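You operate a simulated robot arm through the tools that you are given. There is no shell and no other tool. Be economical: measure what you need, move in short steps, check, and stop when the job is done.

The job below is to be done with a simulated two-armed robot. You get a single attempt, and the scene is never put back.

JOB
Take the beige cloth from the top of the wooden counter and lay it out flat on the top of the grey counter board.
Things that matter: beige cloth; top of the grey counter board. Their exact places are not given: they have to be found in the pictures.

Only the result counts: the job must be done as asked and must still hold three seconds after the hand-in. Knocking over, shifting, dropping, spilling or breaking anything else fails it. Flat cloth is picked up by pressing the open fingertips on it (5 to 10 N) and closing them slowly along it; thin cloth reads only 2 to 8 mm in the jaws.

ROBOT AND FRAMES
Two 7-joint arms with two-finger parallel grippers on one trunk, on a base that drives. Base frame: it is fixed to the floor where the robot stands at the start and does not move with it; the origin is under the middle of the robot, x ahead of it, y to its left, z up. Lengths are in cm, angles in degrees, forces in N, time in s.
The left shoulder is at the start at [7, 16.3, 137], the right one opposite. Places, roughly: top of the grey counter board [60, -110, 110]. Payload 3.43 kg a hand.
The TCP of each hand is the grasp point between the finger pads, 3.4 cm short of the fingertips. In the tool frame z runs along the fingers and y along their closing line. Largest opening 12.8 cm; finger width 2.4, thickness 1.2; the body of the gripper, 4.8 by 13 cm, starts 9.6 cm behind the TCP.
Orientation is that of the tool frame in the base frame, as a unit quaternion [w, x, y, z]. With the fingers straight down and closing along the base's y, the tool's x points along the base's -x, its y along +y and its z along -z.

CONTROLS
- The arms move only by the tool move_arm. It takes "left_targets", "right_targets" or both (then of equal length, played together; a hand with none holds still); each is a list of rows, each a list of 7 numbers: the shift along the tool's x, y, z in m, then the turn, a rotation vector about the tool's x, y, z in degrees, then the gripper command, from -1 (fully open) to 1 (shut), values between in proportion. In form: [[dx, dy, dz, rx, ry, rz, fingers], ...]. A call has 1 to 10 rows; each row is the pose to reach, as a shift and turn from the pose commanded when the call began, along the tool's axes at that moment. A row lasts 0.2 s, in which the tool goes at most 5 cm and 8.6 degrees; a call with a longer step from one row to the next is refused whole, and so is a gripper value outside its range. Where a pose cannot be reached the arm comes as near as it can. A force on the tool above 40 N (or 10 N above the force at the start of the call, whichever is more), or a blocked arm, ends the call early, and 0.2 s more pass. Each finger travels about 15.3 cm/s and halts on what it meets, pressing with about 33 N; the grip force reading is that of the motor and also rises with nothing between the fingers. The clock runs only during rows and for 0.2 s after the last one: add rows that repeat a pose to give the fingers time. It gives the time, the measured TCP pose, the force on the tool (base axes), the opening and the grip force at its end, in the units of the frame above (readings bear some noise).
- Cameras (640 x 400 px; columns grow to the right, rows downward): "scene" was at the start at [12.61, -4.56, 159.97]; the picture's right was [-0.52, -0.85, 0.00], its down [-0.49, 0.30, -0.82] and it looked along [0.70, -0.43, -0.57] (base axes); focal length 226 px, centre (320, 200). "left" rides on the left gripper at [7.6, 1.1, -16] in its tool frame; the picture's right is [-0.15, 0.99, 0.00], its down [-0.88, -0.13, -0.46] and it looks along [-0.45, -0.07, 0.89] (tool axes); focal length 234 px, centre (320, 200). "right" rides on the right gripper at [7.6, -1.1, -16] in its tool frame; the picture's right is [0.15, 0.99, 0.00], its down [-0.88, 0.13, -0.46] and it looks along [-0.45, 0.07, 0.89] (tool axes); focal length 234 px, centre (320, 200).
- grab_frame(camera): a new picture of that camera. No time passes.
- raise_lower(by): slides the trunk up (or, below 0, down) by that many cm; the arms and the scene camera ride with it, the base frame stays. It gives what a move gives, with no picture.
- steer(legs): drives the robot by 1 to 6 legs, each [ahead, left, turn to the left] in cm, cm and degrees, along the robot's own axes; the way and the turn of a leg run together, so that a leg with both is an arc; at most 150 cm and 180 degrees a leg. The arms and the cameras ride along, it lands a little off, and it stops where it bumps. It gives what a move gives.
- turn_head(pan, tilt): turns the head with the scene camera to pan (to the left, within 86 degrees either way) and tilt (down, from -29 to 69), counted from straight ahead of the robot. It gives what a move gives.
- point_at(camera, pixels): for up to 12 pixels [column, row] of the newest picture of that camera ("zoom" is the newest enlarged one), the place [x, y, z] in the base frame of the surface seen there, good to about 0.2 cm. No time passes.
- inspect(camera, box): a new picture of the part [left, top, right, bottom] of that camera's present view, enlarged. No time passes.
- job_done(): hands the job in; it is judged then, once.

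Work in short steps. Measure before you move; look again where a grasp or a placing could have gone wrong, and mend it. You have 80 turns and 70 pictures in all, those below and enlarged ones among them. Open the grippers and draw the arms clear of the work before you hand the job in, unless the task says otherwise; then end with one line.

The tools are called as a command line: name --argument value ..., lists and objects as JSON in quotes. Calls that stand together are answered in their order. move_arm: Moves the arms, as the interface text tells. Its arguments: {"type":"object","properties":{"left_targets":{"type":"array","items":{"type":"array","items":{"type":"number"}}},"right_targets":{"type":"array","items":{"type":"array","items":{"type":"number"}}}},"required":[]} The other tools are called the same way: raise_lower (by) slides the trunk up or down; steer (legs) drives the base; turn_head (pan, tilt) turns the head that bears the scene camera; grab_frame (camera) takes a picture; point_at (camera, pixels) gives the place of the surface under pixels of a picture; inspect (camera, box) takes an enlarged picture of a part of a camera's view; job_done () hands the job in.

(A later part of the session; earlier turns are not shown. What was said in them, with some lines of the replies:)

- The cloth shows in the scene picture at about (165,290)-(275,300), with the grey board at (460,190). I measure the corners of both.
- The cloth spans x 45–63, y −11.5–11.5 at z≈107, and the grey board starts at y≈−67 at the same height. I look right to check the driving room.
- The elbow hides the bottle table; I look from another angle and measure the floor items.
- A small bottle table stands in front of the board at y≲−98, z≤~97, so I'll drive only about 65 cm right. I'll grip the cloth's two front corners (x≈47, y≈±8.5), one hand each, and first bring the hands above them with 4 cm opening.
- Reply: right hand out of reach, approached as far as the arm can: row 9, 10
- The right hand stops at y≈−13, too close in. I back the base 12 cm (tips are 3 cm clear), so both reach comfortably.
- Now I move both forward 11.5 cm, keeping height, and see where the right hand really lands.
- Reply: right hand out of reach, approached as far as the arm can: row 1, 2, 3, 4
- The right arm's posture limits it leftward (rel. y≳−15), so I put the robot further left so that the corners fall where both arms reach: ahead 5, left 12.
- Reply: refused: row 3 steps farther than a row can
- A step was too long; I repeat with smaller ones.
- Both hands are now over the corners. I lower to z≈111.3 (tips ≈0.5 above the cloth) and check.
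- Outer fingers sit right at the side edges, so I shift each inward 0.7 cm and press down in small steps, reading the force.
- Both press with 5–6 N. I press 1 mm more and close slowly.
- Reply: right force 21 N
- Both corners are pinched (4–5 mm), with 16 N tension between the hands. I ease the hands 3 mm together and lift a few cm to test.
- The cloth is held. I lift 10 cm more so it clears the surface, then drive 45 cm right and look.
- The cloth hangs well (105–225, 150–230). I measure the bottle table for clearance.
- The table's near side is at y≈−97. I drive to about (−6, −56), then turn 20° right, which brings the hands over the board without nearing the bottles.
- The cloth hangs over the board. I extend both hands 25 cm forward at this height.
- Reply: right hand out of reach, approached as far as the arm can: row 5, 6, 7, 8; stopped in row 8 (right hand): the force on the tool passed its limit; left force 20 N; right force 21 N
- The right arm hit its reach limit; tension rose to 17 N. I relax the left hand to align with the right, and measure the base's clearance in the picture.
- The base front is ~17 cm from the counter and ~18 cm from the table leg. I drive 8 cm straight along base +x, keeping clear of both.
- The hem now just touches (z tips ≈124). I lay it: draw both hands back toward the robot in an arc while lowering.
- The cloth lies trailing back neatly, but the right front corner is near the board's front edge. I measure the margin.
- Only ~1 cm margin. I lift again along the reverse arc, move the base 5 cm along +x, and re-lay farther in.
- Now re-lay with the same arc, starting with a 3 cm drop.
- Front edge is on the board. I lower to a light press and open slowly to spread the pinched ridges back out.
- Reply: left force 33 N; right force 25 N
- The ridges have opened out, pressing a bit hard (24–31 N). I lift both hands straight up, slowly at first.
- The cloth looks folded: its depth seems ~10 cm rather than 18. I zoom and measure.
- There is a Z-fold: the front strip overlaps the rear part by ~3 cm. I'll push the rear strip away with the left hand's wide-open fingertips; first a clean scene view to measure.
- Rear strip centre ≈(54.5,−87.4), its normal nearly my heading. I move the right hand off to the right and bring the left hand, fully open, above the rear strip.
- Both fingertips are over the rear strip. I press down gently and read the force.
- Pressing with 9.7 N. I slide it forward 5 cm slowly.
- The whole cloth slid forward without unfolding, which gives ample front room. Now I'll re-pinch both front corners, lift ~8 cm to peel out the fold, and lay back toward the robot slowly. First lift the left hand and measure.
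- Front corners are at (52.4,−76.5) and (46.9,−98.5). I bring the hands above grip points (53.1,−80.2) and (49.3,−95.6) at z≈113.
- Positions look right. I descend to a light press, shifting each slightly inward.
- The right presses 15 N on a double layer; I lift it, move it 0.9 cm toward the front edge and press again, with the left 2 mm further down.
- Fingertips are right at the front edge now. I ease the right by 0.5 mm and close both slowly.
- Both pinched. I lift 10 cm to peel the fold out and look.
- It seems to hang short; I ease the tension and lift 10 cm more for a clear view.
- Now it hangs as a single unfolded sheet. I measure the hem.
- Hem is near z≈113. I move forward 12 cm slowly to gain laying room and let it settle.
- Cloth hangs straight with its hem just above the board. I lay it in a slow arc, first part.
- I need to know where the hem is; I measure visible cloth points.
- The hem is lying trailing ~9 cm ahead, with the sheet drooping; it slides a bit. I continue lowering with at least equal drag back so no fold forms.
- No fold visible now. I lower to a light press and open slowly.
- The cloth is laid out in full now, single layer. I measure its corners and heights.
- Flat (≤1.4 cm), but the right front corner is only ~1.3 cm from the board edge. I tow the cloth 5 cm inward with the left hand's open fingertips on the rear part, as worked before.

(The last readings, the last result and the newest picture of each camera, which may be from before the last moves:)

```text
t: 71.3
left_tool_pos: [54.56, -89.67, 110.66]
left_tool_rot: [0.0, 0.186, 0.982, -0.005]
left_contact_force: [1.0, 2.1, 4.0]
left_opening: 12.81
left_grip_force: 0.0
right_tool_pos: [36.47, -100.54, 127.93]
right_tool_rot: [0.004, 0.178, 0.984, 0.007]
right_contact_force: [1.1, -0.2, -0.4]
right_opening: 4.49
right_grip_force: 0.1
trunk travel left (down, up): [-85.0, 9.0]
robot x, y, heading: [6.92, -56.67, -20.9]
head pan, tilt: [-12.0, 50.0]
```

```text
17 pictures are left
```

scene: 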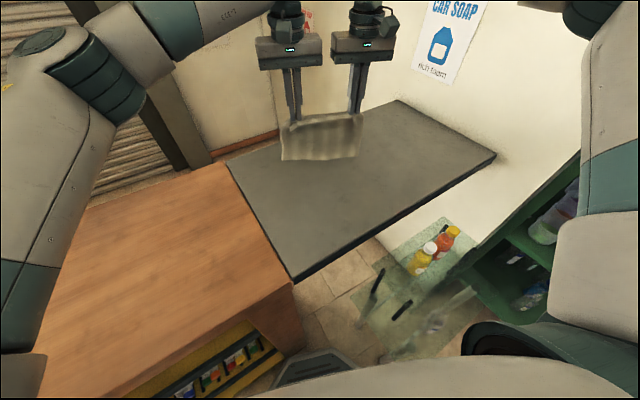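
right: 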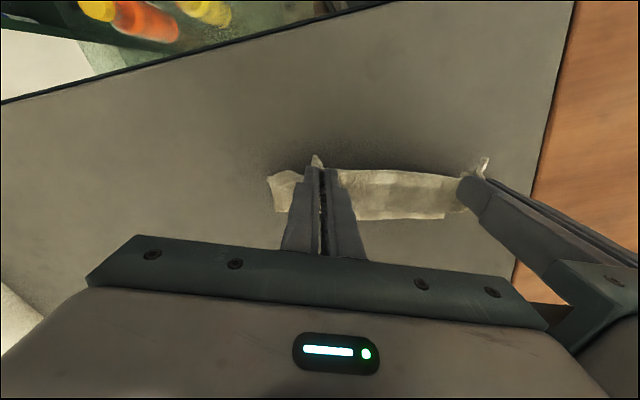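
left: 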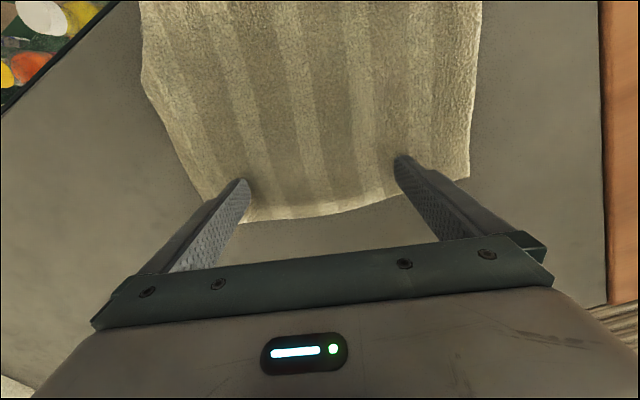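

Light contact (4 N) on the rear hem. I press 0.7 mm more and tow 6 cm forward, then lift.

move_arm --left_targets '[[0, 0, 0.0007, 0, 0, 0, -1], [-0.007, 0, 0.0008, 0, 0, 0, -1], [-0.014, 0, 0.0008, 0, 0, 0, -1], [-0.021, 0, 0.0008, 0, 0, 0, -1], [-0.028, 0, 0.0008, 0, 0, 0, -1], [-0.035, 0, 0.0008, 0, 0, 0, -1], [-0.042, 0, 0.0008, 0, 0, 0, -1], [-0.049, 0, 0.0008, 0, 0, 0, -1], [-0.056, 0, 0.0008, 0, 0, 0, -1], [-0.06, 0, 0.0008, 0, 0, 0, -1]]'

move_arm --left_targets '[[0, 0, -0.01, 0, 0, 0, -1], [0, 0, -0.04, 0, 0, 0, -1], [0, 0, -0.08, 0, 0, 0, -1], [0, 0.03, -0.11, 0, 0, 0, -1], [0, 0.06, -0.14, 0, 0, 0, -1], [0, 0.09, -0.16, 0, 0, 0, -1]]'

inspect --camera "scene" --box '[270, 110, 410, 230]'

```text
t: 73.5
left_tool_pos: [59.95, -91.61, 110.59]
left_tool_rot: [0.0, 0.186, 0.982, -0.004]
left_contact_force: [-3.1, 2.1, 16.2]
left_opening: 12.8
left_grip_force: 0.1
right_tool_pos: [36.2, -100.48, 128.07]
right_tool_rot: [0.006, 0.179, 0.984, 0.005]
right_contact_force: [0.3, -1.2, -0.3]
right_opening: 4.47
right_grip_force: 0.0
trunk travel left (down, up): [-85.0, 9.0]
robot x, y, heading: [7.07, -56.46, -20.9]
head pan, tilt: [-12.0, 50.0]
```

```text
t: 74.9
left_tool_pos: [63.38, -83.07, 126.58]
left_tool_rot: [-0.001, 0.188, 0.982, -0.004]
left_contact_force: [0.1, 0.5, 1.0]
left_opening: 12.78
left_grip_force: 0.1
right_tool_pos: [36.5, -100.35, 127.92]
right_tool_rot: [0.005, 0.179, 0.984, 0.005]
right_contact_force: [1.0, -0.1, 0.1]
right_opening: 4.46
right_grip_force: 0.0
trunk travel left (down, up): [-85.0, 9.0]
robot x, y, heading: [6.7, -55.99, -20.6]
head pan, tilt: [-12.0, 50.0]
```

```text
3.33 times, centred on (340, 170) of scene
```

zoom: 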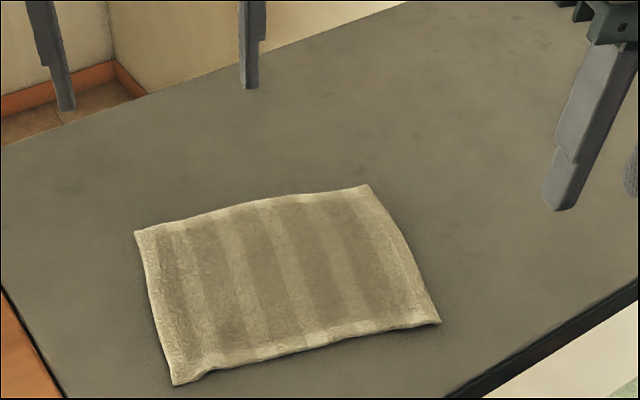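

The cloth moved inward and got flatter; I verify heights and place, and retract both arms at once (up and back, clear of the board).

point_at --camera "zoom" --pixels '[[137, 234], [367, 188], [438, 321], [175, 383], [205, 368], [300, 342], [290, 270], [160, 310], [405, 260], [420, 310], [250, 208], [190, 345]]'

move_arm --left_targets '[[0.02, 0.02, -0.02, 0, 0, 0, -1], [0.04, 0.04, -0.04, 0, 0, 0, -1], [0.06, 0.06, -0.06, 0, 0, 0, -1], [0.08, 0.08, -0.08, 0, 0, 0, -1], [0.1, 0.1, -0.09, 0, 0, 0, -1], [0.12, 0.12, -0.09, 0, 0, 0, -1]]' --right_targets '[[0, 0, -0.02, 0, 0, 0, 0], [0, 0, -0.04, 0, 0, 0, -0.5], [0, 0, -0.06, 0, 0, 0, -1], [0, 0, -0.08, 0, 0, 0, -1], [0, 0, -0.09, 0, 0, 0, -1], [0, 0, -0.09, 0, 0, 0, -1]]'

grab_frame --camera "scene"

```text
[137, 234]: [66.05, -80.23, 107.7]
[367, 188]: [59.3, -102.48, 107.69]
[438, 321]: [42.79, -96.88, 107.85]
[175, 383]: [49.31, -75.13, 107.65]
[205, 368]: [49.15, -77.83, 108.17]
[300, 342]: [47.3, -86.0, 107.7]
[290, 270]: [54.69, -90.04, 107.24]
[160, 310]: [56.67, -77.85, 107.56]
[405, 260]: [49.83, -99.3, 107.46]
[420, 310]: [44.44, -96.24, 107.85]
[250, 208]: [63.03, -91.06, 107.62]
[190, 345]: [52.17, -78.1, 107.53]
```

```text
t: 76.3
left_tool_pos: [56.58, -67.58, 135.43]
left_tool_rot: [-0.002, 0.186, 0.983, -0.004]
left_contact_force: [0.5, -0.6, 0.0]
left_opening: 12.81
left_grip_force: 0.1
right_tool_pos: [36.5, -100.47, 137.02]
right_tool_rot: [0.005, 0.178, 0.984, 0.005]
right_contact_force: [-0.2, 0.4, 0.8]
right_opening: 12.81
right_grip_force: 0.0
trunk travel left (down, up): [-85.0, 9.0]
robot x, y, heading: [6.96, -56.45, -20.9]
head pan, tilt: [-12.0, 50.0]
```

```text
15 pictures are left
```

scene: 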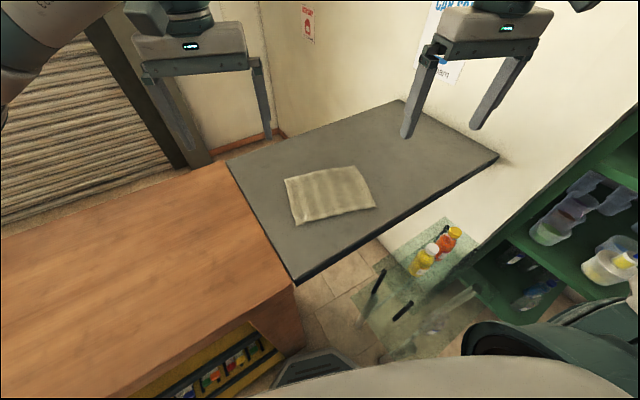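

The cloth lies flat (107.2–108.2 everywhere), at full 18×23 cm size and well within the board. The arms are clear and open and the bottles stand undisturbed, so I hand in.

job_done

```text
The job is handed in.
```

The beige cloth now lies flat and fully spread on top of the grey counter board, with nothing else disturbed in the last picture; the job is handed in.
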